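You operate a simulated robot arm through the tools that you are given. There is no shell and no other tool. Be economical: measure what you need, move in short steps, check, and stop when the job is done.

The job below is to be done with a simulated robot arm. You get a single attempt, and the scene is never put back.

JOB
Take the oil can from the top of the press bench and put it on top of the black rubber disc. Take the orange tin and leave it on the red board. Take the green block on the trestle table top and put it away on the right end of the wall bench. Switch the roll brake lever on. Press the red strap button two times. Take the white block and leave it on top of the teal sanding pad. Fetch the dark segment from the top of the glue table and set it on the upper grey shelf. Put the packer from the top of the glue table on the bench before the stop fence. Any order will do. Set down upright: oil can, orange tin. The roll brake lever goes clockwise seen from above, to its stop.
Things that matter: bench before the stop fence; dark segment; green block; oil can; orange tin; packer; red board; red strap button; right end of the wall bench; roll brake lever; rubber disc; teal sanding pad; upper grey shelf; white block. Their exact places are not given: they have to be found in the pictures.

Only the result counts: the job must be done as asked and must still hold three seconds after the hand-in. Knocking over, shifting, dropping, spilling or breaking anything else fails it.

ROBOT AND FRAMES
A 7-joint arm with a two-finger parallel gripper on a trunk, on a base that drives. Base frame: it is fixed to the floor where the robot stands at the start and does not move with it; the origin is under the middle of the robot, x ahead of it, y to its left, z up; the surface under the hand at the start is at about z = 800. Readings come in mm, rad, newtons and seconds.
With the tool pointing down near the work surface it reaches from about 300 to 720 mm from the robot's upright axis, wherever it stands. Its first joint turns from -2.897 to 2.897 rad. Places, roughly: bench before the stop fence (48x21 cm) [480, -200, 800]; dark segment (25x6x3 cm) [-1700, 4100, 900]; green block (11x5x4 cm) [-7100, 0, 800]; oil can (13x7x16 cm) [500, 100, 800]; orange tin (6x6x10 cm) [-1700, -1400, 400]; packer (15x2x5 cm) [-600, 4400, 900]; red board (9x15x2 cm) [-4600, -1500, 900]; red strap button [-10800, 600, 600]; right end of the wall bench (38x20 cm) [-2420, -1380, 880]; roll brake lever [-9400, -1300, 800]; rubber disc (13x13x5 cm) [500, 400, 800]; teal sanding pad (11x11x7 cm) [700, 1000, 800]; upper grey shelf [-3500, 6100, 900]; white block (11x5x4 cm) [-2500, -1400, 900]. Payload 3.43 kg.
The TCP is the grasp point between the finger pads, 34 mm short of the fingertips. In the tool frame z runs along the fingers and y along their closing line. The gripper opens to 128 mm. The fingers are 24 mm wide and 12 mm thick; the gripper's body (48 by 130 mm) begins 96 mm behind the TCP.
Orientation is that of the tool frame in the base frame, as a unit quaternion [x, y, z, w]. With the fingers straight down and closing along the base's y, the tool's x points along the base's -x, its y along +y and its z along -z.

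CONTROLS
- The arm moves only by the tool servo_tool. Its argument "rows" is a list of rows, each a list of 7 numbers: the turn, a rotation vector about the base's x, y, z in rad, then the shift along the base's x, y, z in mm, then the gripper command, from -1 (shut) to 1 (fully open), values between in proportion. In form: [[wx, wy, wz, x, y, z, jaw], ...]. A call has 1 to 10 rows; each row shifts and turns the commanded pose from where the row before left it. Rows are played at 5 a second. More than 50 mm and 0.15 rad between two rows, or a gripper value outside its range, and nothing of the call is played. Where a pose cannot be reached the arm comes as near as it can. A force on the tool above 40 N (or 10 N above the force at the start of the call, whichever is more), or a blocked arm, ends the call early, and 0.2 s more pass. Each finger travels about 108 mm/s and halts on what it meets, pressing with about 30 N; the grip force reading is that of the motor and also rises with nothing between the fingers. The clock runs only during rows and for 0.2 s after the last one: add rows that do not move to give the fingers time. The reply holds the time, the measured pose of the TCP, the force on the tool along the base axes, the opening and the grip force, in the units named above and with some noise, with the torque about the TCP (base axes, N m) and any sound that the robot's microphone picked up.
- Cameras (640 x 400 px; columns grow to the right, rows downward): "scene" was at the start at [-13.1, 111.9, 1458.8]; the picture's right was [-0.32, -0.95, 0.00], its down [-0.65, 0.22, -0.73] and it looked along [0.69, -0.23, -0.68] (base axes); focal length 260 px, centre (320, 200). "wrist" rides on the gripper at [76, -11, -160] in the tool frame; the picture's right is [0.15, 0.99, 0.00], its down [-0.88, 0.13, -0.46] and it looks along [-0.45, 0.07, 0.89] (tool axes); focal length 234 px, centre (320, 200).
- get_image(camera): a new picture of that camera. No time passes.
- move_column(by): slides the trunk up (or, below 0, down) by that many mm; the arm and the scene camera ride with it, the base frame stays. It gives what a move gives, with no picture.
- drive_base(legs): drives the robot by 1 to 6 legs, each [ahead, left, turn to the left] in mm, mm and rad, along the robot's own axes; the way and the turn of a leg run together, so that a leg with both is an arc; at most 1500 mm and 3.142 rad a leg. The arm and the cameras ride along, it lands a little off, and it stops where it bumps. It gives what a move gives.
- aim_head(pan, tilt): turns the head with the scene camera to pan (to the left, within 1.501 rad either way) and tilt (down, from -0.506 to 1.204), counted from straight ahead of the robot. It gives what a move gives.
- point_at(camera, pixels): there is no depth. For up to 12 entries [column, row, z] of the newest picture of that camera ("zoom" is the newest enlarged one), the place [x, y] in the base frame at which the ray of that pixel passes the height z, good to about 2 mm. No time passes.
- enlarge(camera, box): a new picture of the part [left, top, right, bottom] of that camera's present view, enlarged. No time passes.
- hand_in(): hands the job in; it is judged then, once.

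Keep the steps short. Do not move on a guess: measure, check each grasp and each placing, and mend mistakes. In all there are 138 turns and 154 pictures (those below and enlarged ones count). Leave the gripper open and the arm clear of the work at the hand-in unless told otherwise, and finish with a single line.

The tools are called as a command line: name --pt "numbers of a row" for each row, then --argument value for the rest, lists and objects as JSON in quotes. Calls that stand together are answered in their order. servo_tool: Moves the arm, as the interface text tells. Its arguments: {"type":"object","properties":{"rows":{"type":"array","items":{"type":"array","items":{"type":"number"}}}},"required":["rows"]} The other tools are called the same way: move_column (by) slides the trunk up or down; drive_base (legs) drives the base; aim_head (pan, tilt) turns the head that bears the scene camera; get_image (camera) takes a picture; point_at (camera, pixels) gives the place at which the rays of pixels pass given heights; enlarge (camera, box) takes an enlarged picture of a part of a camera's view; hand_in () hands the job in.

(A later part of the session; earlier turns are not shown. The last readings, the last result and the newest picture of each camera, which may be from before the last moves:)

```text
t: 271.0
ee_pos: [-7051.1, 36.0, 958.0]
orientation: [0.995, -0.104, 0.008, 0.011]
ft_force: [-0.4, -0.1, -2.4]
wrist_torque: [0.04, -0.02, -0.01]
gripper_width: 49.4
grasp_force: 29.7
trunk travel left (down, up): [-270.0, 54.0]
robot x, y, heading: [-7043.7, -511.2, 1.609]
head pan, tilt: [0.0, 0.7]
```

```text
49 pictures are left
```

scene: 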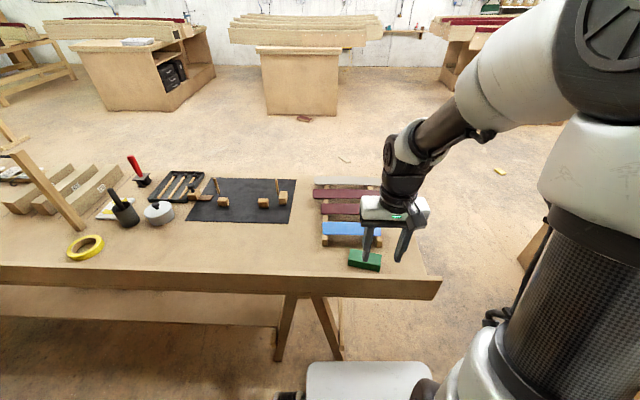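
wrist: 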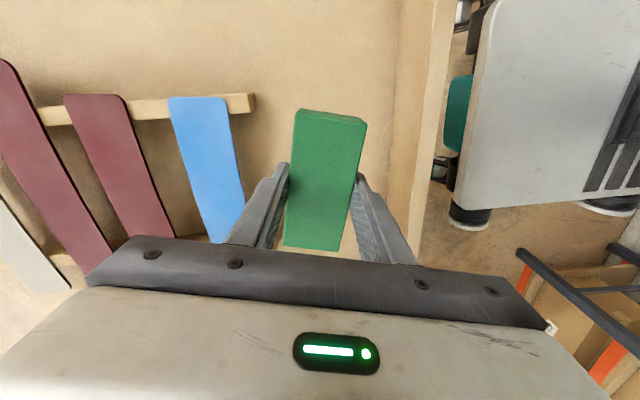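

Green block held. Raise and retract, then route back: out past the trestle, turn around, along the aisle to the wall bench.

servo_tool --pt "0 0 0 0 0 40 -0.6" --pt "0 0 0 0 0 40 -0.6" --pt "0 0 0 0 -40 40 -0.6" --pt "0 0 0 0 -45 0 -0.6" --pt "0 0 0 0 -45 0 -0.6" --pt "0 0 0 0 -45 0 -0.6" --pt "0 0 0 0 0 0 -0.6"

drive_base --legs '[[-120, -720, 0], [0, 0, -3.14], [250, 500, 0], [0, 1450, 0]]'

```text
refused: row 3 steps farther than a row can; nothing moved
```

```text
t: 304.9
ee_pos: [-4280.2, -1266.5, 956.9]
orientation: [0.085, 0.996, 0.01, -0.007]
ft_force: [0.4, 0.1, -0.4]
wrist_torque: [0.03, 0.01, 0.04]
gripper_width: 49.1
grasp_force: 30.6
trunk travel left (down, up): [-270.0, 54.0]
robot x, y, heading: [-4311.6, -716.5, -1.499]
head pan, tilt: [0.0, 0.7]
```

The lift was refused (my step too long) so the arm rode extended at z 957; no contact was felt. Now raise and retract properly, then check the tin.

servo_tool --pt "0 0 0 0 0 40 -0.6" --pt "0 0 0 0 10 40 -0.6" --pt "0 0 0 0 20 40 -0.6" --pt "0 0 0 0 40 0 -0.6" --pt "0 0 0 0 45 0 -0.6" --pt "0 0 0 0 45 0 -0.6" --pt "0 0 0 0 0 0 -0.6"

get_image --camera "scene"

```text
t: 306.6
ee_pos: [-4280.2, -1105.1, 1077.0]
orientation: [0.086, 0.996, 0.01, -0.008]
ft_force: [0.0, 1.0, -1.7]
wrist_torque: [-0.03, -0.03, -0.01]
gripper_width: 49.3
grasp_force: 29.9
trunk travel left (down, up): [-270.0, 54.0]
robot x, y, heading: [-4312.4, -721.9, -1.494]
head pan, tilt: [0.0, 0.7]
```

```text
48 pictures are left
```

scene: 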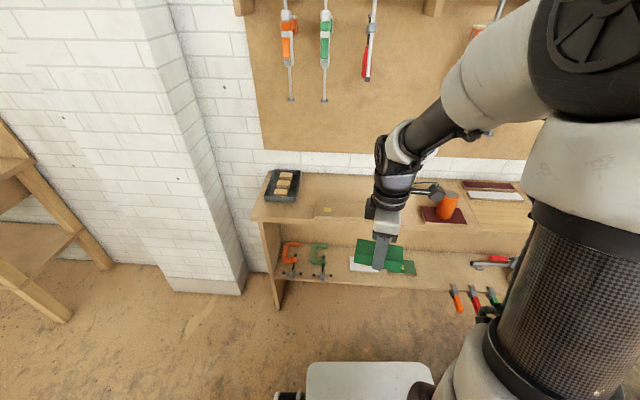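

Tin still upright. Continue to the wall bench right end.

drive_base --legs '[[0, 0, -0.075], [0, 1450, 0], [0, 430, 0], [60, 0, 0]]'

get_image --camera "scene"

get_image --camera "wrist"

```text
t: 326.1
ee_pos: [-2414.0, -1169.2, 1076.4]
orientation: [0.123, 0.992, 0.011, -0.007]
ft_force: [0.0, -0.3, -1.7]
wrist_torque: [0.01, 0.0, 0.03]
gripper_width: 49.5
grasp_force: 30.1
trunk travel left (down, up): [-270.0, 54.0]
robot x, y, heading: [-2413.6, -780.6, -1.571]
head pan, tilt: [0.0, 0.7]
```

```text
47 pictures are left
```

scene: 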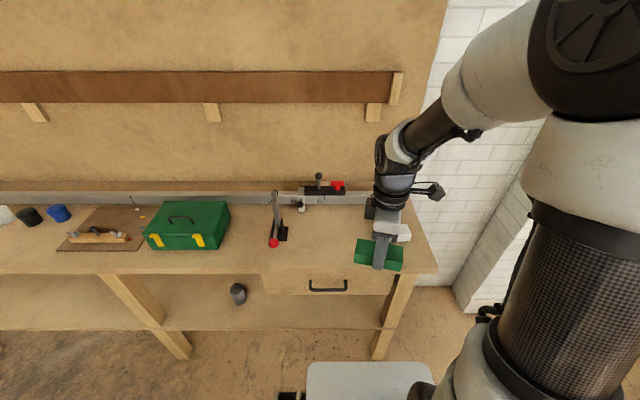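

```text
46 pictures are left
```

wrist: 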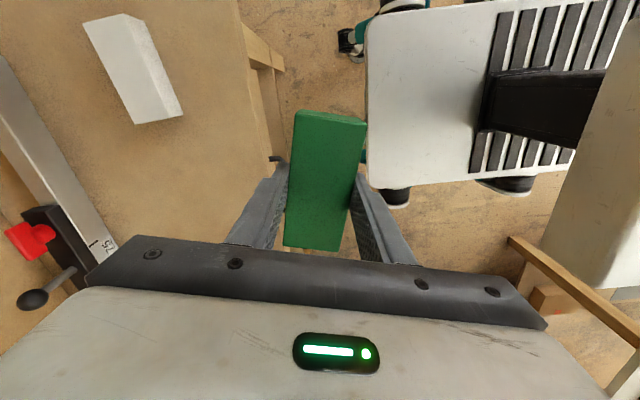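

Locate the white block, the clamp and bench edges.

point_at --camera "wrist" --pixels '[[84, 25, 920], [123, 14, 920], [165, 93, 920], [135, 123, 920], [183, 115, 880], [240, 15, 880], [110, 240, 880]]'

point_at --camera "scene" --pixels '[[273, 243, 900], [273, 243, 930], [287, 238, 880], [318, 190, 930], [340, 207, 890], [437, 271, 880], [320, 272, 880]]'

```text
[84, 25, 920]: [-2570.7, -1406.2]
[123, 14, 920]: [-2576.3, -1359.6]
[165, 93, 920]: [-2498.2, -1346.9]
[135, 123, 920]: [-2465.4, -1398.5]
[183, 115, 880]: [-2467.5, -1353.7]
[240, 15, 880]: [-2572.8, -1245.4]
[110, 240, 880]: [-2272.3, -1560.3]
```

```text
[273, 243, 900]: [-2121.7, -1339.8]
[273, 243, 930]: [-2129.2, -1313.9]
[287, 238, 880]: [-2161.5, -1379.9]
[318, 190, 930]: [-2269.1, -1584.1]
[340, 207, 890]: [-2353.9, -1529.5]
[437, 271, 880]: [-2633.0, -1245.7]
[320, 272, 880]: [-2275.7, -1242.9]
```

White block spans x -2576…-2465; free spot at (-2340,-1385). Move there with the block squared, and lower to just above the bench.

servo_tool --pt "0 0 0.041 12.3 -36 0 -0.6" --pt "0 0 0.041 12.3 -36 0 -0.6" --pt "0 0 0.041 12.3 -36 0 -0.6" --pt "0 0 0.041 12.3 -36 0 -0.6" --pt "0 0 0.041 12.3 -36 0 -0.6" --pt "0 0 0.041 12.3 -36 0 -0.6" --pt "0 0 0 0 0 -45 -0.6" --pt "0 0 0 0 0 -45 -0.6" --pt "0 0 0 0 0 -40 -0.6" --pt "0 0 0 0 0 0 -0.6"

servo_tool --pt "0 0 0 0 0 -15 -0.6" --pt "0 0 0 0 0 -5 -0.6" --pt "0 0 0 0 0 -2 -0.6" --pt "0 0 0 0 0 -2 -0.6" --pt "0 0 0 0 0 0 -0.6"

enlarge --camera "scene" --box '[240, 180, 440, 305]'

```text
t: 328.3
ee_pos: [-2340.8, -1385.9, 948.1]
orientation: [0.001, 1.0, 0.009, -0.009]
ft_force: [0.3, 0.6, -2.2]
wrist_torque: [0.02, -0.03, 0.0]
gripper_width: 49.5
grasp_force: 29.9
trunk travel left (down, up): [-270.0, 54.0]
robot x, y, heading: [-2415.9, -780.8, -1.572]
head pan, tilt: [0.0, 0.7]
```

```text
t: 329.5
ee_pos: [-2340.3, -1384.8, 923.1]
orientation: [0.0, 1.0, 0.01, -0.009]
ft_force: [0.6, 0.0, -1.4]
wrist_torque: [0.03, -0.02, 0.03]
gripper_width: 49.5
grasp_force: 29.8
trunk travel left (down, up): [-270.0, 54.0]
robot x, y, heading: [-2412.0, -784.0, -1.574]
head pan, tilt: [0.0, 0.7]
```

```text
3.20 times, centred on (340, 242) of scene
```

zoom: 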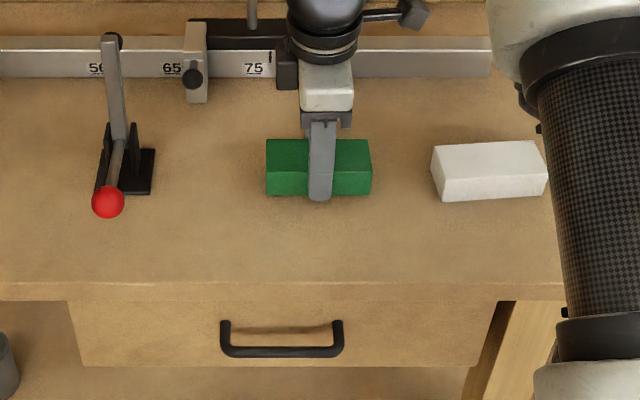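

Lower to contact.

servo_tool --pt "0 0 0 0 0 -2 -0.6" --pt "0 0 0 0 0 -2 -0.6" --pt "0 0 0 0 0 -2 -0.6" --pt "0 0 0 0 0 0 -0.6"

```text
t: 330.5
ee_pos: [-2340.2, -1383.6, 918.5]
orientation: [0.001, 1.0, 0.009, -0.008]
ft_force: [-1.6, 3.4, 15.9]
wrist_torque: [-0.28, 0.23, -0.03]
gripper_width: 49.3
grasp_force: 29.8
trunk travel left (down, up): [-270.0, 54.0]
robot x, y, heading: [-2412.9, -782.7, -1.572]
head pan, tilt: [0.0, 0.7]
```

Seated. Open, lift, and go over the white block for a look.

servo_tool --pt "0 0 0 0 0 1 -0.6" --pt "0 0 0 0 0 0 0" --pt "0 0 0 0 0 0 0.2" --pt "0 0 0 0 0 40 0.2" --pt "0 0 0 0 0 40 0.2" --pt "0 0 0 0 0 40 0.2" --pt "0 0 0 -45 0 0 0.2" --pt "0 0 0 -45 0 0 0.2" --pt "0 0 0 -45 0 0 0.2" --pt "0 0 0 0 0 0 0.2"

get_image --camera "wrist"

enlarge --camera "scene" --box '[240, 180, 440, 305]'

```text
t: 332.7
ee_pos: [-2475.7, -1385.3, 1036.8]
orientation: [0.001, 1.0, 0.01, -0.009]
ft_force: [0.1, 0.1, 1.2]
wrist_torque: [-0.01, -0.03, -0.02]
gripper_width: 76.8
grasp_force: 0.1
trunk travel left (down, up): [-270.0, 54.0]
robot x, y, heading: [-2413.5, -780.5, -1.572]
head pan, tilt: [0.0, 0.7]
```

```text
44 pictures are left
```

wrist: 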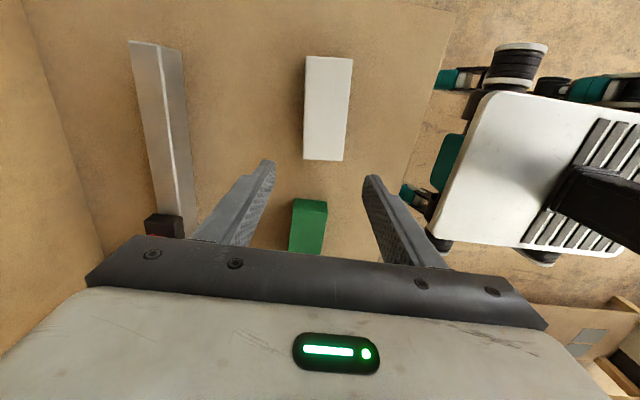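

```text
3.20 times, centred on (340, 242) of scene
```

zoom: 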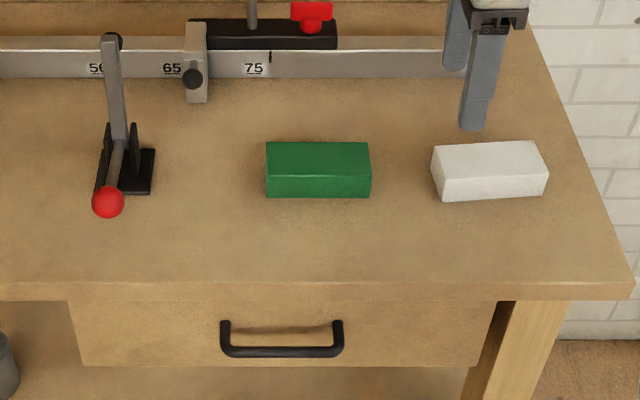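

Green block placed flat. Measure the white block from this wrist view.

point_at --camera "wrist" --pixels '[[307, 55, 920], [353, 61, 920], [343, 160, 920], [304, 159, 920]]'

```text
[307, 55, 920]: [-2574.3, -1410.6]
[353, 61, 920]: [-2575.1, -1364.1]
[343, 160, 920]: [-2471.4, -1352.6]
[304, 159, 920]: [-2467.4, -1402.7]
```

White block centre (-2522,-1382), yaw +0.09. Align, descend to z≈918, grip and lift.

servo_tool --pt "0 0 0.09 -46 3 0 0.2" --pt "0 0 0 0 0 -45 0.2" --pt "0 0 0 0 0 -45 0.2" --pt "0 0 0 0 0 -29 0.2" --pt "0 0 0 0 0 0 0.2" --pt "0 0 0 0 0 0 -0.2" --pt "0 0 0 0 0 0 -0.6" --pt "0 0 0 0 0 0 -0.6"

servo_tool --pt "0 0 0 0 0 45 -0.6" --pt "0 0 0 0 0 45 -0.6" --pt "0 0 0 0 0 45 -0.6" --pt "0 0 0 0 40 20 -0.6" --pt "0 0 0 0 45 0 -0.6" --pt "0 0 0 0 45 0 -0.6" --pt "0 0 0 0 45 0 -0.6" --pt "0 0 0 20 30 0 -0.6" --pt "0 0 0 0 0 0 -0.6"

get_image --camera "wrist"

```text
t: 334.5
ee_pos: [-2520.8, -1382.4, 916.2]
orientation: [-0.043, 0.999, 0.009, -0.009]
ft_force: [0.6, -0.4, 0.1]
wrist_torque: [-0.04, 0.03, 0.02]
gripper_width: 49.5
grasp_force: 30.4
trunk travel left (down, up): [-270.0, 54.0]
robot x, y, heading: [-2417.0, -780.4, -1.575]
head pan, tilt: [0.0, 0.7]
```

```text
t: 336.5
ee_pos: [-2500.0, -1175.1, 1073.0]
orientation: [-0.043, 0.999, 0.009, -0.009]
ft_force: [0.2, 0.2, -2.0]
wrist_torque: [-0.03, 0.0, 0.0]
gripper_width: 49.5
grasp_force: 29.8
trunk travel left (down, up): [-270.0, 54.0]
robot x, y, heading: [-2414.0, -779.7, -1.568]
head pan, tilt: [0.0, 0.7]
```

```text
42 pictures are left
```

wrist: 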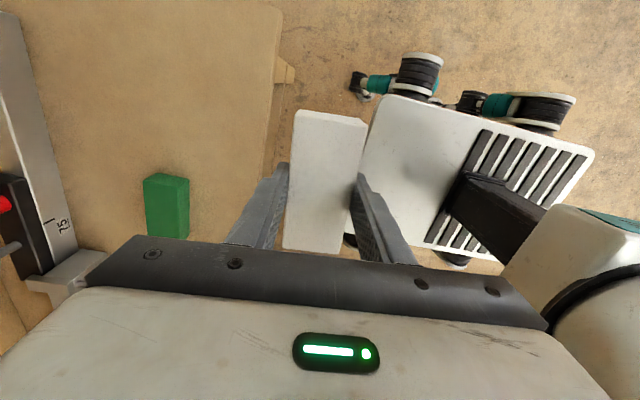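

White block held. Drive back to the press bench's left part.

drive_base --legs '[[-90, 1450, 0], [0, 650, 0], [0, 0, 1.57], [200, 1450, 0]]'

aim_head --pan 0.2 --tilt 0.6

get_image --camera "scene"

```text
t: 374.5
ee_pos: [321.4, 633.4, 1073.0]
orientation: [0.724, -0.69, 0.0, 0.013]
ft_force: [0.3, -0.2, -1.8]
wrist_torque: [0.0, 0.01, 0.02]
gripper_width: 49.2
grasp_force: 30.1
trunk travel left (down, up): [-270.0, 54.0]
robot x, y, heading: [-67.2, 734.7, -0.041]
head pan, tilt: [0.0, 0.7]
```

```text
t: 375.2
ee_pos: [322.8, 633.0, 1073.6]
orientation: [0.724, -0.689, 0.0, 0.013]
ft_force: [-0.6, 0.3, -1.5]
wrist_torque: [-0.01, -0.02, -0.01]
gripper_width: 49.4
grasp_force: 29.9
trunk travel left (down, up): [-270.0, 54.0]
robot x, y, heading: [-63.7, 731.2, -0.039]
head pan, tilt: [0.201, 0.6]
```

```text
41 pictures are left
```

scene: 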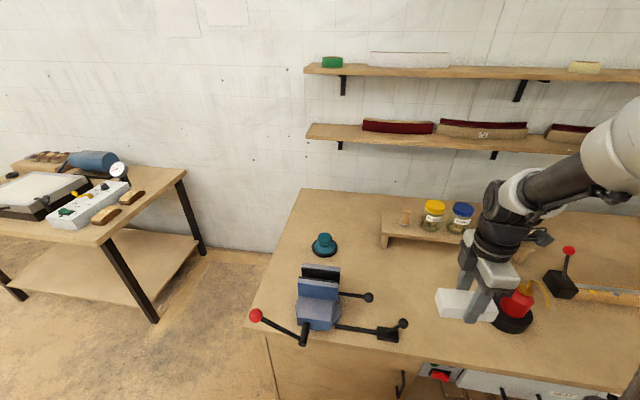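

Sanding pad at (324,244). Enlarge and measure.

enlarge --camera "scene" --box '[240, 210, 420, 350]'

point_at --camera "scene" --pixels '[[324, 250, 805], [311, 248, 805], [337, 248, 805], [324, 240, 870], [368, 297, 850], [320, 265, 900], [318, 322, 850], [255, 316, 850]]'

```text
2.86 times, centred on (330, 280) of scene
```

zoom: 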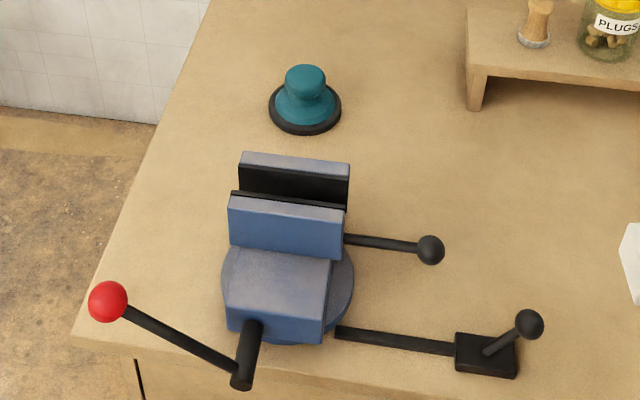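

```text
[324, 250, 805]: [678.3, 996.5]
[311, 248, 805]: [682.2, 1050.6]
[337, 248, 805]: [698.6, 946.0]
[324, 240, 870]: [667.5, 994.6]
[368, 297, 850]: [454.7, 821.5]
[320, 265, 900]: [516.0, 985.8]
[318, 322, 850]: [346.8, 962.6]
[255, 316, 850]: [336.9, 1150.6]
```

Pad centre ≈(687,998), knob top ~z 870. Move the base to about (20,940) to be within reach.

drive_base --legs '[[0, 205, 0.04], [80, 0, 0]]'

get_image --camera "wrist"

enlarge --camera "scene" --box '[200, 150, 420, 300]'

```text
t: 378.4
ee_pos: [412.0, 853.1, 1072.7]
orientation: [0.74, -0.672, -0.001, 0.013]
ft_force: [0.1, -0.1, -1.9]
wrist_torque: [0.04, 0.03, 0.0]
gripper_width: 49.4
grasp_force: 30.4
trunk travel left (down, up): [-270.0, 54.0]
robot x, y, heading: [12.8, 936.1, 0.008]
head pan, tilt: [0.201, 0.6]
```

```text
39 pictures are left
```

wrist: 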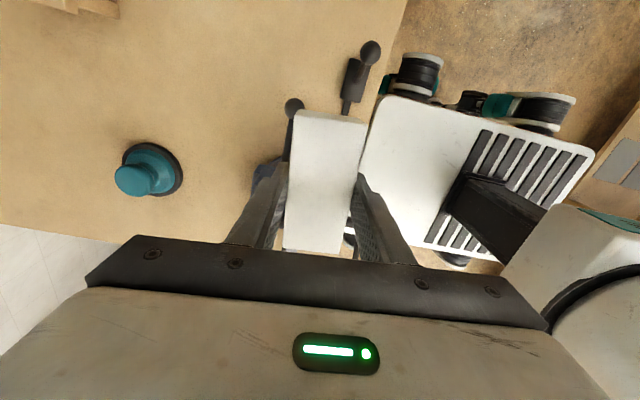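

```text
2.67 times, centred on (310, 225) of scene
```

zoom: 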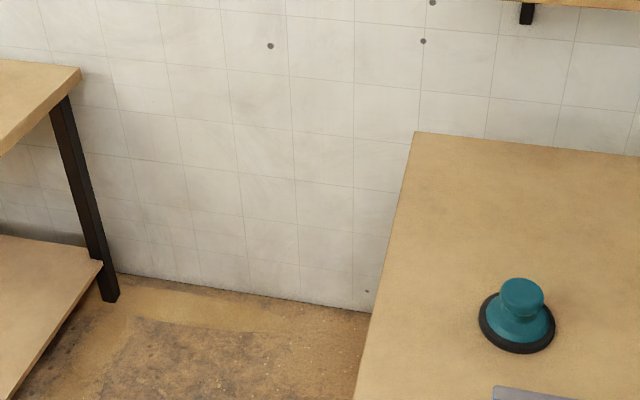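

Triangulate the knob top: scene-zoom (522,289), wrist (131,180).

point_at --camera "zoom" --pixels '[[522, 288, 850], [522, 288, 870], [522, 288, 890], [517, 322, 805]]'

enlarge --camera "wrist" --box '[90, 120, 210, 220]'

point_at --camera "wrist" --pixels '[[130, 180, 850], [130, 180, 870], [130, 180, 890], [152, 169, 805], [126, 170, 805], [182, 170, 805]]'

```text
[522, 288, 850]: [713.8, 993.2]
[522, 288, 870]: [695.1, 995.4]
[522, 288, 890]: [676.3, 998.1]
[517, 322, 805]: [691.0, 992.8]
```

```text
4.00 times, centred on (150, 170) of wrist
```

zoom: 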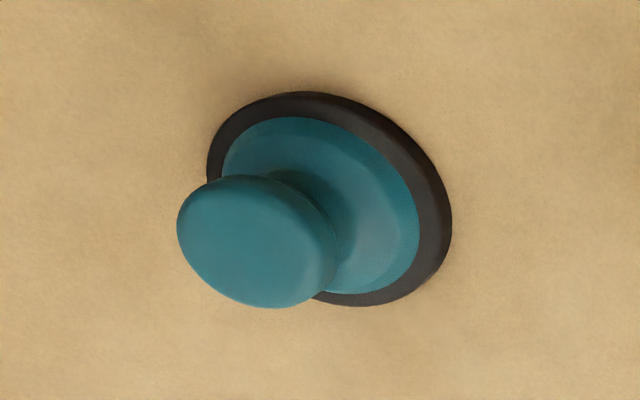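

```text
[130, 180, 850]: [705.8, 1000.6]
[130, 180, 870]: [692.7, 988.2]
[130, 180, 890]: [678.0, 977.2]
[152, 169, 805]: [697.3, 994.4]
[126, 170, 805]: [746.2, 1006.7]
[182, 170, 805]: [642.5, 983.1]
```

Knob-top centre ≈(693,993), z 870. Move above and lower close.

servo_tool --pt "0 0 0 40 20 0 -0.6" --pt "0 0 0 40 20 0 -0.6" --pt "0 0 0 40 20 0 -0.6" --pt "0 0 0 40 20 0 -0.6" --pt "0 0 0 40 20 0 -0.6" --pt "0 0 0 40 20 0 -0.6" --pt "0 0 0 41 20 0 -0.6" --pt "0 0 0 0 0 -45 -0.6" --pt "0 0 0 0 0 -45 -0.6" --pt "0 0 0 0 0 -30 -0.6"

get_image --camera "wrist"

enlarge --camera "scene" --box '[320, 200, 480, 300]'

```text
t: 380.6
ee_pos: [693.3, 991.9, 949.9]
orientation: [0.74, -0.673, 0.0, 0.014]
ft_force: [0.0, 0.0, -1.3]
wrist_torque: [0.01, 0.01, 0.0]
gripper_width: 49.4
grasp_force: 30.7
trunk travel left (down, up): [-270.0, 54.0]
robot x, y, heading: [13.0, 933.7, 0.005]
head pan, tilt: [0.201, 0.6]
```

```text
36 pictures are left
```

wrist: 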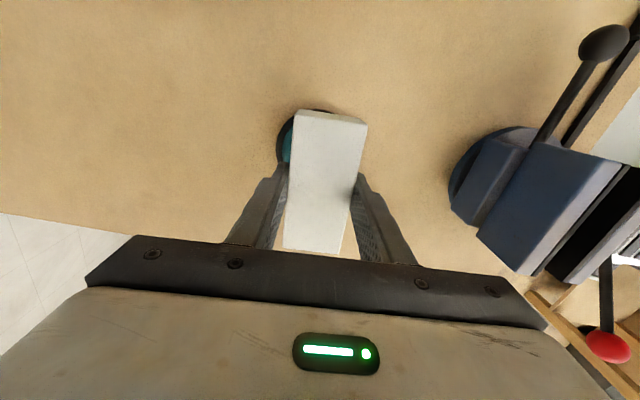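

```text
4.00 times, centred on (400, 250) of scene
```

zoom: 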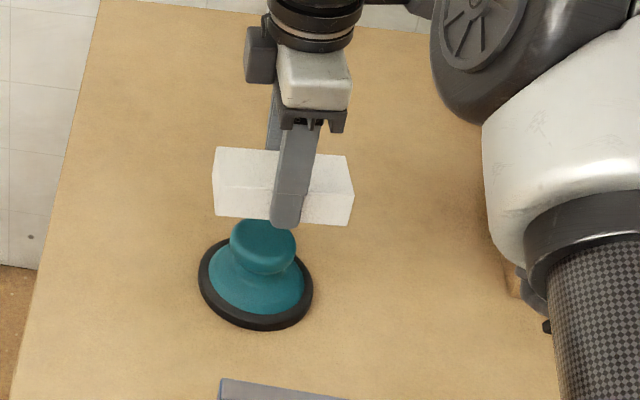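

point_at --camera "zoom" --pixels '[[283, 220, 912], [215, 216, 912], [352, 225, 912], [263, 240, 870], [231, 238, 868], [296, 246, 868], [256, 300, 805]]'

point_at --camera "wrist" --pixels '[[278, 150, 805], [320, 108, 805], [284, 145, 805]]'

```text
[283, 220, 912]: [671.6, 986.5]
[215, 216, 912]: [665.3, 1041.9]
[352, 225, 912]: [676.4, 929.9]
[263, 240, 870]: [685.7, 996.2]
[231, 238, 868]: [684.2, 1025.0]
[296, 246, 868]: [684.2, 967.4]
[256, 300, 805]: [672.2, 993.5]
```

```text
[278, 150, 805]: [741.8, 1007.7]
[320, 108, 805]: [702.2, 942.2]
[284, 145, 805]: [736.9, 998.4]
```

Block centre y≈986 vs knob 996: shift (-4,+9) and lower to contact.

servo_tool --pt "0 0 0 -4 9 0 -0.6" --pt "0 0 0 0 0 -20 -0.6" --pt "0 0 0 0 0 -14 -0.6" --pt "0 0 0 0 0 -3 -0.6" --pt "0 0 0 0 0 -2 -0.6" --pt "0 0 0 0 0 -2 -0.6" --pt "0 0 0 0 0 -2 -0.6" --pt "0 0 0 0 0 0 -0.6"

enlarge --camera "scene" --box '[320, 200, 480, 300]'

```text
t: 382.4
ee_pos: [687.0, 1001.0, 909.6]
orientation: [0.739, -0.673, 0.0, 0.013]
ft_force: [0.5, 1.1, -0.8]
wrist_torque: [-0.05, -0.02, -0.01]
gripper_width: 49.6
grasp_force: 30.2
trunk travel left (down, up): [-270.0, 54.0]
robot x, y, heading: [18.5, 935.8, 0.001]
head pan, tilt: [0.201, 0.6]
```

```text
4.00 times, centred on (400, 250) of scene
```

zoom: 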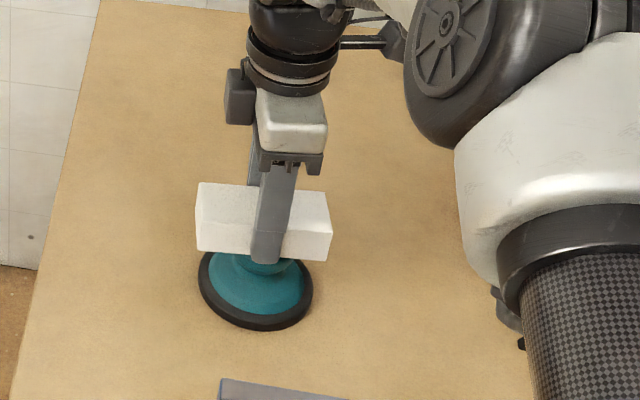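

Centred now. Continue to contact.

servo_tool --pt "0 0 0 0 0 -1.5 -0.6" --pt "0 0 0 0 0 -1.5 -0.6" --pt "0 0 0 0 0 -1.5 -0.6" --pt "0 0 0 0 0 0 -0.6"

```text
t: 383.4
ee_pos: [687.8, 1001.1, 904.3]
orientation: [0.74, -0.673, 0.0, 0.014]
ft_force: [-0.2, 0.0, -1.8]
wrist_torque: [0.0, 0.01, 0.01]
gripper_width: 49.3
grasp_force: 29.5
trunk travel left (down, up): [-270.0, 54.0]
robot x, y, heading: [18.0, 937.4, 0.007]
head pan, tilt: [0.201, 0.6]
```

servo_tool --pt "0 0 0 0 0 -1.5 -0.6" --pt "0 0 0 0 0 -1.5 -0.6" --pt "0 0 0 0 0 -1.5 -0.6" --pt "0 0 0 0 0 0 -0.6"

enlarge --camera "scene" --box '[340, 220, 420, 290]'

```text
t: 384.4
ee_pos: [687.9, 1000.8, 901.7]
orientation: [0.739, -0.673, 0.001, 0.013]
ft_force: [-0.9, -0.9, 8.0]
wrist_torque: [-0.05, -0.17, -0.04]
gripper_width: 49.7
grasp_force: 29.9
trunk travel left (down, up): [-270.0, 54.0]
robot x, y, heading: [16.4, 934.1, 0.005]
head pan, tilt: [0.201, 0.6]
```

```text
5.71 times, centred on (380, 255) of scene
```

zoom: 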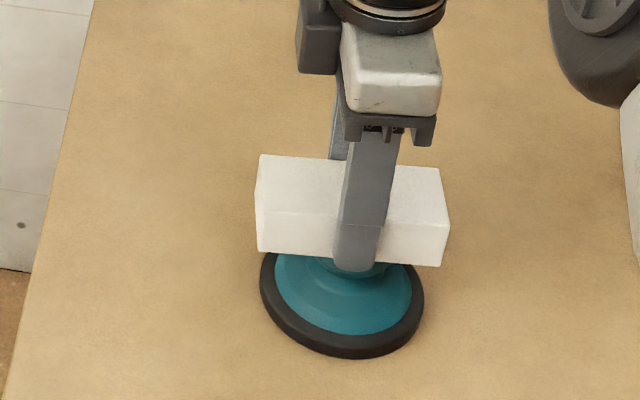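

Contact. Verify centring numerically before release.

point_at --camera "zoom" --pixels '[[258, 250, 865], [442, 266, 865], [260, 285, 805], [424, 300, 805], [342, 358, 803], [335, 268, 865], [388, 264, 865]]'

```text
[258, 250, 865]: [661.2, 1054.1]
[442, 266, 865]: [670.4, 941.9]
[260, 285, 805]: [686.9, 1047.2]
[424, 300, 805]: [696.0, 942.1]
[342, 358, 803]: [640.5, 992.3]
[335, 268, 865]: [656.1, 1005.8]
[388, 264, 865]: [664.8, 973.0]
```

Block within ~4 mm of the pad's centre. Release gently and lift.

servo_tool --pt "0 0 0 0 0 0.5 -0.6" --pt "0 0 0 0 0 0 -0.15" --pt "0 0 0 0 0 0 0.1" --pt "0 0 0 0 0 0 0.2" --pt "0 0 0 0 0 0 0.2" --pt "0 0 0 0 0 40 0.2" --pt "0 0 0 0 0 40 0.2" --pt "0 0 0 0 0 40 0.2" --pt "0 0 0 0 0 40 0.2" --pt "0 0 0 -30 -20 0 0.2"

enlarge --camera "scene" --box '[320, 200, 480, 300]'

```text
t: 386.6
ee_pos: [659.0, 981.1, 1061.1]
orientation: [0.74, -0.673, 0.0, 0.012]
ft_force: [-0.1, 0.8, -0.3]
wrist_torque: [-0.05, -0.01, -0.02]
gripper_width: 77.3
grasp_force: 0.1
trunk travel left (down, up): [-270.0, 54.0]
robot x, y, heading: [18.9, 936.2, 0.01]
head pan, tilt: [0.201, 0.6]
```

```text
4.00 times, centred on (400, 250) of scene
```

zoom: 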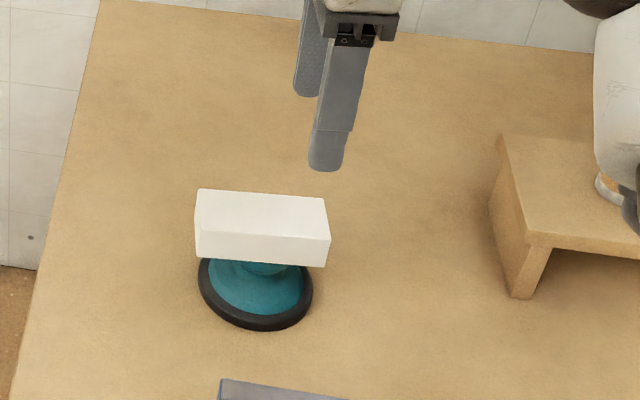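

White block rests on the pad. Retract the arm while restoring the hand yaw, then drive to the glue table.

servo_tool --pt "0 0 -0.14 -35 -8 5 0.5" --pt "0 0 -0.14 -35 -8 5 0.5" --pt "0 0 -0.14 -35 -8 5 0.5" --pt "0 0 -0.14 -35 -8 5 0.5" --pt "0 0 -0.14 -35 -8 5 0.5" --pt "0 0 -0.14 -30 0 5 0.5" --pt "0 0 -0.14 -30 0 0 0.5" --pt "0 0 -0.14 -30 0 0 0.5" --pt "0 0 -0.14 -10 0 0 0.5" --pt "0 0 -0.14 0 0 0 0.5"

drive_base --legs '[[-430, 0, 0], [0, 0, 1.57], [1500, 0, 0], [450, 0, 0]]'

aim_head --pan 0.1 --tilt 0.4

get_image --camera "scene"

```text
t: 388.9
ee_pos: [381.5, 943.3, 1091.6]
orientation: [-0.131, 0.991, 0.009, -0.01]
ft_force: [0.2, 0.7, 0.6]
wrist_torque: [-0.02, 0.03, 0.02]
gripper_width: 96.0
grasp_force: 0.0
trunk travel left (down, up): [-270.0, 54.0]
robot x, y, heading: [20.1, 935.5, 0.008]
head pan, tilt: [0.201, 0.6]
```

```text
t: 404.8
ee_pos: [-410.9, 3259.9, 1090.7]
orientation: [0.789, -0.615, 0.001, 0.013]
ft_force: [0.3, -1.1, -1.1]
wrist_torque: [0.03, 0.0, 0.06]
gripper_width: 96.0
grasp_force: 0.0
trunk travel left (down, up): [-270.0, 54.0]
robot x, y, heading: [-411.0, 2894.3, 1.557]
head pan, tilt: [0.201, 0.6]
```

```text
t: 405.5
ee_pos: [-411.4, 3259.9, 1091.3]
orientation: [0.79, -0.613, 0.001, 0.013]
ft_force: [-0.4, 0.9, -1.0]
wrist_torque: [0.01, -0.01, 0.01]
gripper_width: 96.1
grasp_force: 0.0
trunk travel left (down, up): [-270.0, 54.0]
robot x, y, heading: [-411.6, 2894.8, 1.558]
head pan, tilt: [0.099, 0.4]
```

```text
31 pictures are left
```

scene: 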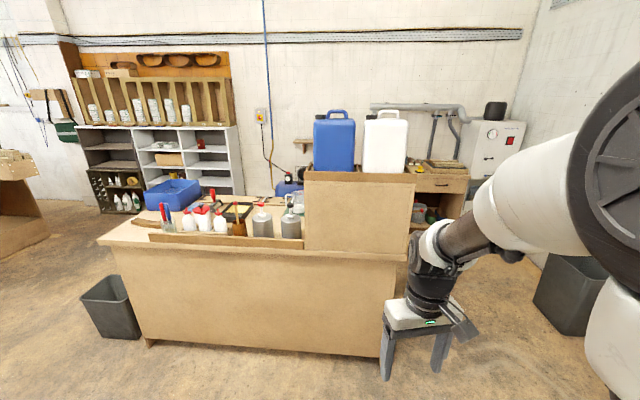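

enlarge --camera "scene" --box '[90, 130, 420, 330]'

point_at --camera "scene" --pixels '[[98, 240, 880], [405, 262, 880], [146, 345, 0], [380, 357, 0], [145, 223, 900], [107, 307, 0], [235, 210, 900]]'

```text
1.94 times, centred on (255, 230) of scene
```

zoom: 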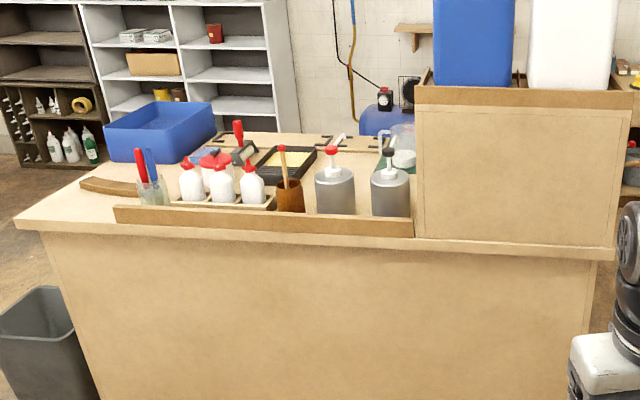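

```text
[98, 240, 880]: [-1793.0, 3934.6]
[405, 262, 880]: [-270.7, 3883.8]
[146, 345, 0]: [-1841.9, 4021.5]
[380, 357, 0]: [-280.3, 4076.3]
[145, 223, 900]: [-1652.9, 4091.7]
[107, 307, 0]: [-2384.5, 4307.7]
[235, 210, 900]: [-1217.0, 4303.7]
```

The dark curved segment lies at the left of the glue table (≈-1690,4090). Drive in front of it.

drive_base --legs '[[300, 1270, 0.01], [290, 0, 0]]'

aim_head --pan 0.0 --tilt 0.7

get_image --camera "scene"

get_image --camera "wrist"

```text
t: 419.5
ee_pos: [-1662.4, 3870.1, 1090.6]
orientation: [0.786, -0.618, 0.001, 0.013]
ft_force: [-0.2, 0.5, -0.4]
wrist_torque: [-0.03, 0.02, 0.02]
gripper_width: 95.8
grasp_force: 0.0
trunk travel left (down, up): [-270.0, 54.0]
robot x, y, heading: [-1669.2, 3503.6, 1.542]
head pan, tilt: [0.099, 0.4]
```

```text
t: 420.3
ee_pos: [-1662.6, 3871.2, 1090.3]
orientation: [0.786, -0.619, 0.001, 0.013]
ft_force: [0.8, 0.7, -0.8]
wrist_torque: [-0.02, 0.0, 0.0]
gripper_width: 95.9
grasp_force: 0.1
trunk travel left (down, up): [-270.0, 54.0]
robot x, y, heading: [-1667.1, 3507.7, 1.549]
head pan, tilt: [0.0, 0.7]
```

```text
29 pictures are left
```

scene: 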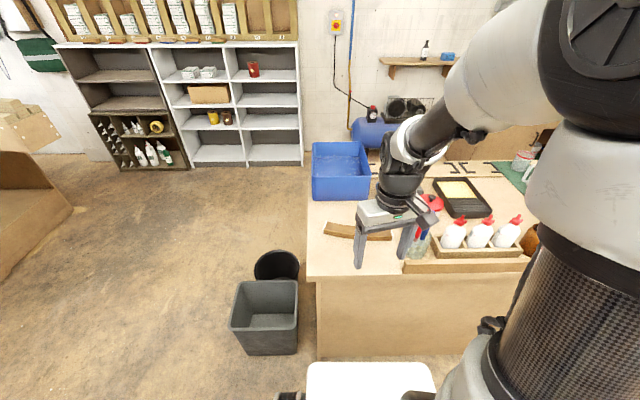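

```text
28 pictures are left
```

wrist: 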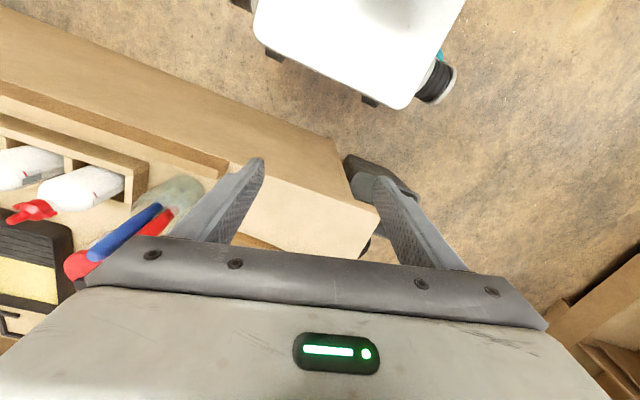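

Segment spans scene (325,229)–(392,237). Measure, and rotate the hand so it closes across its short side (y).

enlarge --camera "scene" --box '[300, 190, 460, 290]'

point_at --camera "zoom" --pixels '[[100, 155, 900], [360, 190, 900]]'

servo_tool --pt "0 0 0.14 0 10 0 0.5" --pt "0 0 0.14 0 10 0 0.5" --pt "0 0 0.14 0 10 0 0.5" --pt "0 0 0.14 0 10 0 0.5" --pt "0 0 0.14 -5 10 0 0.5" --pt "0 0 0.14 -5 10 0 0.5" --pt "0 0 0.14 -5 10 0 0.5" --pt "0 0 0.14 -5 10 0 0.5" --pt "0 0 0.13 -5 10 0 0.5" --pt "0 0 0.1 -5 10 0 0.5"

get_image --camera "wrist"

```text
4.00 times, centred on (380, 240) of scene
```

zoom: 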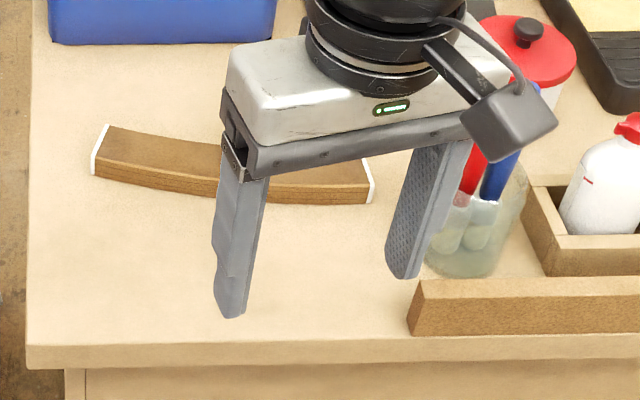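

```text
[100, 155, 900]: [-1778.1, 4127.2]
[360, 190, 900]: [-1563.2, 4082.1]
```

```text
t: 422.5
ee_pos: [-1693.5, 3969.9, 1091.1]
orientation: [1.0, 0.009, 0.009, 0.009]
ft_force: [1.6, -0.4, -0.3]
wrist_torque: [-0.03, 0.01, 0.02]
gripper_width: 95.9
grasp_force: 0.0
trunk travel left (down, up): [-270.0, 54.0]
robot x, y, heading: [-1668.9, 3503.1, 1.551]
head pan, tilt: [0.0, 0.7]
```

```text
26 pictures are left
```

wrist: 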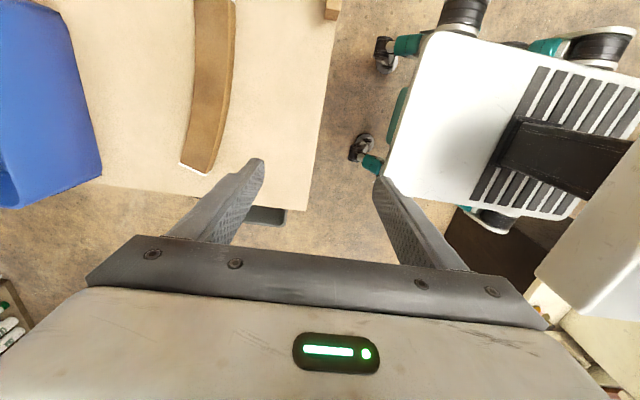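

point_at --camera "wrist" --pixels '[[180, 165, 900], [207, 174, 900], [180, 165, 880], [190, 85, 900], [228, 85, 900], [195, 5, 900], [235, 5, 900], [305, 210, 870], [305, 210, 900]]'

point_at --camera "zoom" --pixels '[[107, 126, 900], [95, 172, 900], [107, 126, 880], [362, 163, 900], [370, 202, 900], [27, 346, 870], [27, 346, 900]]'

```text
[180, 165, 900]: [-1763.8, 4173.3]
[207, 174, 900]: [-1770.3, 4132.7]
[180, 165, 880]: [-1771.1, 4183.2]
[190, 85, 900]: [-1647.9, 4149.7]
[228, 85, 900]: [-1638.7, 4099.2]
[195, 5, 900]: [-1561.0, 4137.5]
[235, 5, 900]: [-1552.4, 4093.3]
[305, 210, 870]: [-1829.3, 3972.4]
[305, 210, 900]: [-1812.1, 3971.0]
```

```text
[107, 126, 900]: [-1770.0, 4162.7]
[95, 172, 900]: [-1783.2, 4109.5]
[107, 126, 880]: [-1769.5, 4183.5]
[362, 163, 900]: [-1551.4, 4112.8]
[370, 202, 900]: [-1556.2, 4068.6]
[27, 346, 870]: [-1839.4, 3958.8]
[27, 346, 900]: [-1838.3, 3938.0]
```

Table z≈857, segment top ≈887. Move over its middle with yaw -0.2 and view from nearer.

servo_tool --pt "0 0 -0.1 8 38 0 0.3" --pt "0 0 -0.1 8 38 0 0.3" --pt "0 0 0 8 38 0 0.3" --pt "0 0 0 8 38 0 0.3" --pt "0 0 0 0 0 -45 0.3" --pt "0 0 0 0 0 -40 0.3" --pt "0 0 0 0 0 0 0.3"

get_image --camera "wrist"

```text
t: 424.1
ee_pos: [-1660.0, 4122.8, 1006.1]
orientation: [0.996, -0.092, 0.007, 0.011]
ft_force: [0.3, -0.3, 0.5]
wrist_torque: [0.0, 0.01, 0.0]
gripper_width: 83.1
grasp_force: 0.0
trunk travel left (down, up): [-270.0, 54.0]
robot x, y, heading: [-1667.1, 3503.3, 1.548]
head pan, tilt: [0.0, 0.7]
```

```text
25 pictures are left
```

wrist: 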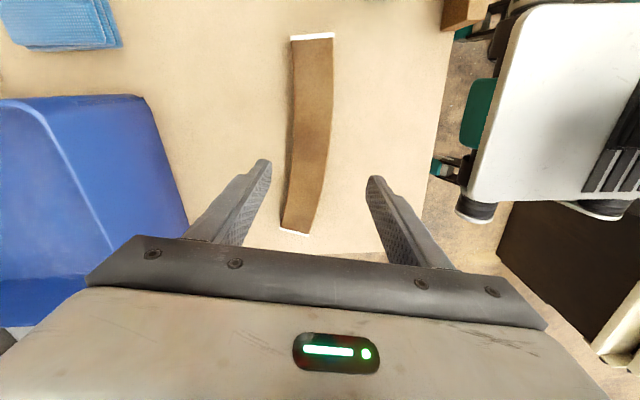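

point_at --camera "wrist" --pixels '[[291, 38, 887], [334, 35, 887], [283, 229, 887], [309, 234, 887], [294, 135, 887], [330, 135, 887], [188, 222, 900], [188, 222, 950], [150, 105, 950]]'

```text
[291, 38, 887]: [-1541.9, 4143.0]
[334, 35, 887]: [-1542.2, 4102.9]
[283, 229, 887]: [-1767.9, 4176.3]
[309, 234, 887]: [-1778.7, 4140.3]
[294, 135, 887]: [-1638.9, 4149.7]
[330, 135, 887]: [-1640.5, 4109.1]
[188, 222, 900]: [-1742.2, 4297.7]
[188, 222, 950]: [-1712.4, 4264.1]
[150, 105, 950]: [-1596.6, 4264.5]
```

Segment middle ≈(-1657,4131), width ≈41. Descend to z≈893, grip, lift.

servo_tool --pt "0 0 0.03 3 8 0 0.3" --pt "0 0 0 0 0 -45 0.3" --pt "0 0 0 0 0 -45 0.3" --pt "0 0 0 0 0 -15 0.3" --pt "0 0 0 0 0 -8 0.3" --pt "0 0 0 0 0 0 -0.2" --pt "0 0 0 0 0 0 -0.7" --pt "0 0 0 0 0 0 -0.7" --pt "0 0 0 0 0 0 -0.7"

servo_tool --pt "0 0 0 0 0 40 -0.7" --pt "0 0 0 0 0 45 -0.7" --pt "0 0 0 0 0 45 -0.7" --pt "0 0 0 0 -30 35 -0.7" --pt "0 0 0 0 -45 0 -0.7" --pt "0 0 0 0 -45 0 -0.7" --pt "0 0 0 0 -45 0 -0.7" --pt "0 0 0 0 -45 0 -0.7" --pt "0 0 0 0 -40 0 -0.7" --pt "0 0 0 0 0 0 -0.7"

get_image --camera "wrist"

```text
t: 426.1
ee_pos: [-1656.5, 4133.6, 895.6]
orientation: [0.997, -0.078, 0.008, 0.007]
ft_force: [3.6, 12.8, 18.2]
wrist_torque: [1.02, -0.31, -0.02]
gripper_width: 44.2
grasp_force: 30.0
trunk travel left (down, up): [-270.0, 54.0]
robot x, y, heading: [-1666.0, 3502.9, 1.546]
head pan, tilt: [0.0, 0.7]
```

```text
t: 428.3
ee_pos: [-1656.9, 3882.8, 1057.1]
orientation: [0.997, -0.077, 0.008, 0.01]
ft_force: [-0.5, -0.7, -2.4]
wrist_torque: [-0.01, 0.01, 0.02]
gripper_width: 44.1
grasp_force: 30.1
trunk travel left (down, up): [-270.0, 54.0]
robot x, y, heading: [-1667.3, 3504.1, 1.548]
head pan, tilt: [0.0, 0.7]
```

```text
24 pictures are left
```

wrist: 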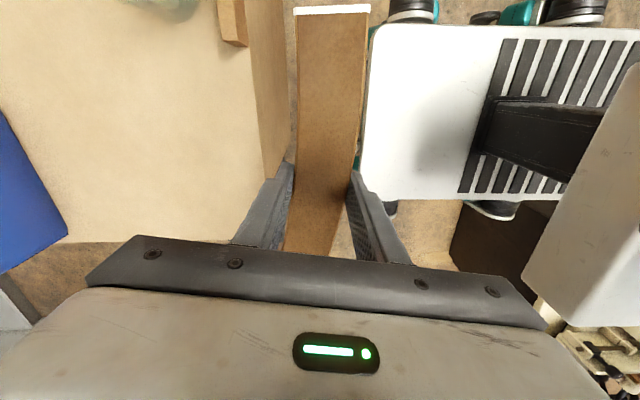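

Segment held level. Measure the route to the grey shelves from the last scene picture.

point_at --camera "scene" --pixels '[[72, 210, 0], [5, 280, 0], [303, 165, 0], [178, 168, 0], [115, 170, 0], [235, 350, 0], [255, 290, 0], [60, 135, 900]]'

```text
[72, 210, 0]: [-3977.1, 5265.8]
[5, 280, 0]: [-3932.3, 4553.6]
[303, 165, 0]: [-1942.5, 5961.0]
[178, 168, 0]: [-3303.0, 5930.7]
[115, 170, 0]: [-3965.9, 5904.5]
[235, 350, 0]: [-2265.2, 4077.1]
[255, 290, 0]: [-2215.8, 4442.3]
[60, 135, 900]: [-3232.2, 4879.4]
```

enlarge --camera "scene" --box '[50, 30, 310, 180]'

point_at --camera "scene" --pixels '[[135, 108, 800], [135, 108, 900], [135, 108, 700], [130, 80, 1000], [130, 80, 1100], [195, 107, 800], [195, 107, 900], [270, 82, 1000], [270, 82, 1100]]'

```text
2.46 times, centred on (180, 105) of scene
```

zoom: 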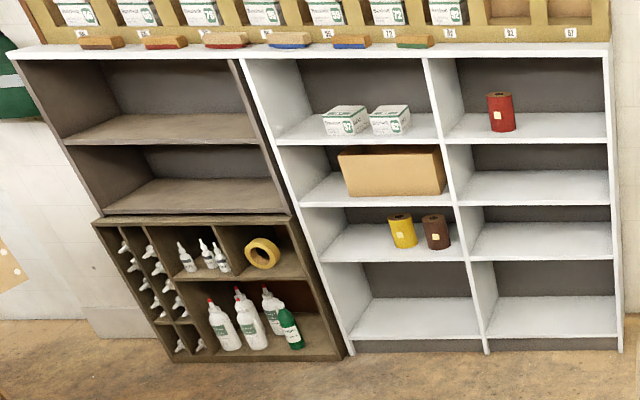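

```text
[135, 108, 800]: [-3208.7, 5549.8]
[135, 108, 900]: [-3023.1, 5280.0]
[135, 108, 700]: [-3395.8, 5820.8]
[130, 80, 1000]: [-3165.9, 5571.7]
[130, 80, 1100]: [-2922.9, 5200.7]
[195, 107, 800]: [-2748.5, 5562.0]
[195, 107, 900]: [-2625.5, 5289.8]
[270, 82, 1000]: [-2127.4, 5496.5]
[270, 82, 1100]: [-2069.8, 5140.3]
```

The shelf cell (left grey-brown unit, upper shelf z≈905) is only ~215 mm high, so a vertical hand cannot enter. I'll put the segment back on the glue table with its length along y and regrip it with a tilted hand. Rotate and position first.

servo_tool --pt "0 0 -0.142 0 0 0 -0.7" --pt "0 0 -0.142 0 0 0 -0.7" --pt "0 0 -0.142 0 0 0 -0.7" --pt "0 0 -0.142 0 0 0 -0.7" --pt "0 0 -0.142 0 0 0 -0.7" --pt "0 0 -0.142 0 0 0 -0.7" --pt "0 0 -0.142 0 0 0 -0.7" --pt "0 0 -0.142 0 0 0 -0.7" --pt "0 0 -0.142 0 0 0 -0.7" --pt "0 0 -0.138 0 0 0 -0.7"

servo_tool --pt "0 0 0 -7 38 0 -0.7" --pt "0 0 0 -7 38 0 -0.7" --pt "0 0 0 -7 38 0 -0.7" --pt "0 0 0 -7 38 0 -0.7" --pt "0 0 0 -7 38 0 -0.7" --pt "0 0 0 -8 39 0 -0.7" --pt "0 0 0 0 0 -45 -0.7" --pt "0 0 0 0 0 -45 -0.7" --pt "0 0 0 0 0 -40 -0.7" --pt "0 0 0 0 0 0 -0.7"

get_image --camera "scene"

```text
t: 430.5
ee_pos: [-1658.4, 3880.4, 1059.0]
orientation: [-0.706, 0.708, 0.001, -0.013]
ft_force: [0.1, -0.6, -3.0]
wrist_torque: [0.01, 0.02, 0.03]
gripper_width: 44.2
grasp_force: 29.7
trunk travel left (down, up): [-270.0, 54.0]
robot x, y, heading: [-1670.1, 3509.5, 1.553]
head pan, tilt: [0.0, 0.7]
```

```text
t: 432.7
ee_pos: [-1701.2, 4109.5, 928.9]
orientation: [-0.707, 0.707, -0.001, -0.013]
ft_force: [-0.1, 0.3, -2.0]
wrist_torque: [-0.01, 0.01, 0.0]
gripper_width: 44.4
grasp_force: 30.3
trunk travel left (down, up): [-270.0, 54.0]
robot x, y, heading: [-1665.8, 3508.5, 1.549]
head pan, tilt: [0.0, 0.7]
```

```text
22 pictures are left
```

scene: 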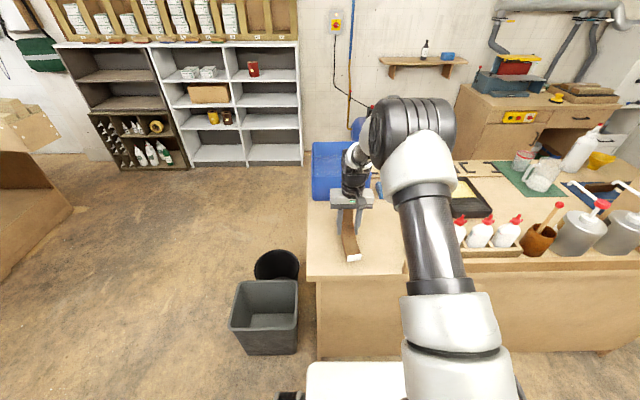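

Segment over the table, clear of the blue bin. Lower to contact and release.

servo_tool --pt "0 0 0 0 0 -20 -0.7" --pt "0 0 0 0 0 -6 -0.7" --pt "0 0 0 0 0 -3 -0.7" --pt "0 0 0 0 0 -2 -0.7" --pt "0 0 0 0 0 -2 -0.7" --pt "0 0 0 0 0 0 -0.7"

servo_tool --pt "0 0 0 0 0 0 -0.2" --pt "0 0 0 0 0 0 0.2" --pt "0 0 0 0 0 0 0.25" --pt "0 0 0 0 0 40 0.25" --pt "0 0 0 0 -10 40 0.25" --pt "-0.0 0 0 0 -20 40 0.25" --pt "0.14 0 0 0 -20 0 0.25" --pt "0.14 0 0 0 -20 0 0.25" --pt "0.14 0 0 0 -10 0 0.25" --pt "0.14 0 0 0 0 0 0.25"

```text
t: 434.1
ee_pos: [-1699.0, 4108.8, 895.3]
orientation: [0.707, -0.707, 0.0, 0.013]
ft_force: [0.1, -0.7, -2.3]
wrist_torque: [-0.01, 0.0, 0.01]
gripper_width: 44.2
grasp_force: 30.1
trunk travel left (down, up): [-270.0, 54.0]
robot x, y, heading: [-1670.3, 3503.1, 1.55]
head pan, tilt: [0.0, 0.7]
```

```text
t: 436.3
ee_pos: [-1700.2, 4028.1, 1015.8]
orientation: [0.683, -0.679, -0.197, -0.183]
ft_force: [0.0, 0.2, 0.0]
wrist_torque: [-0.03, 0.05, 0.0]
gripper_width: 80.0
grasp_force: 0.2
trunk travel left (down, up): [-270.0, 54.0]
robot x, y, heading: [-1670.7, 3504.1, 1.551]
head pan, tilt: [0.0, 0.7]
```

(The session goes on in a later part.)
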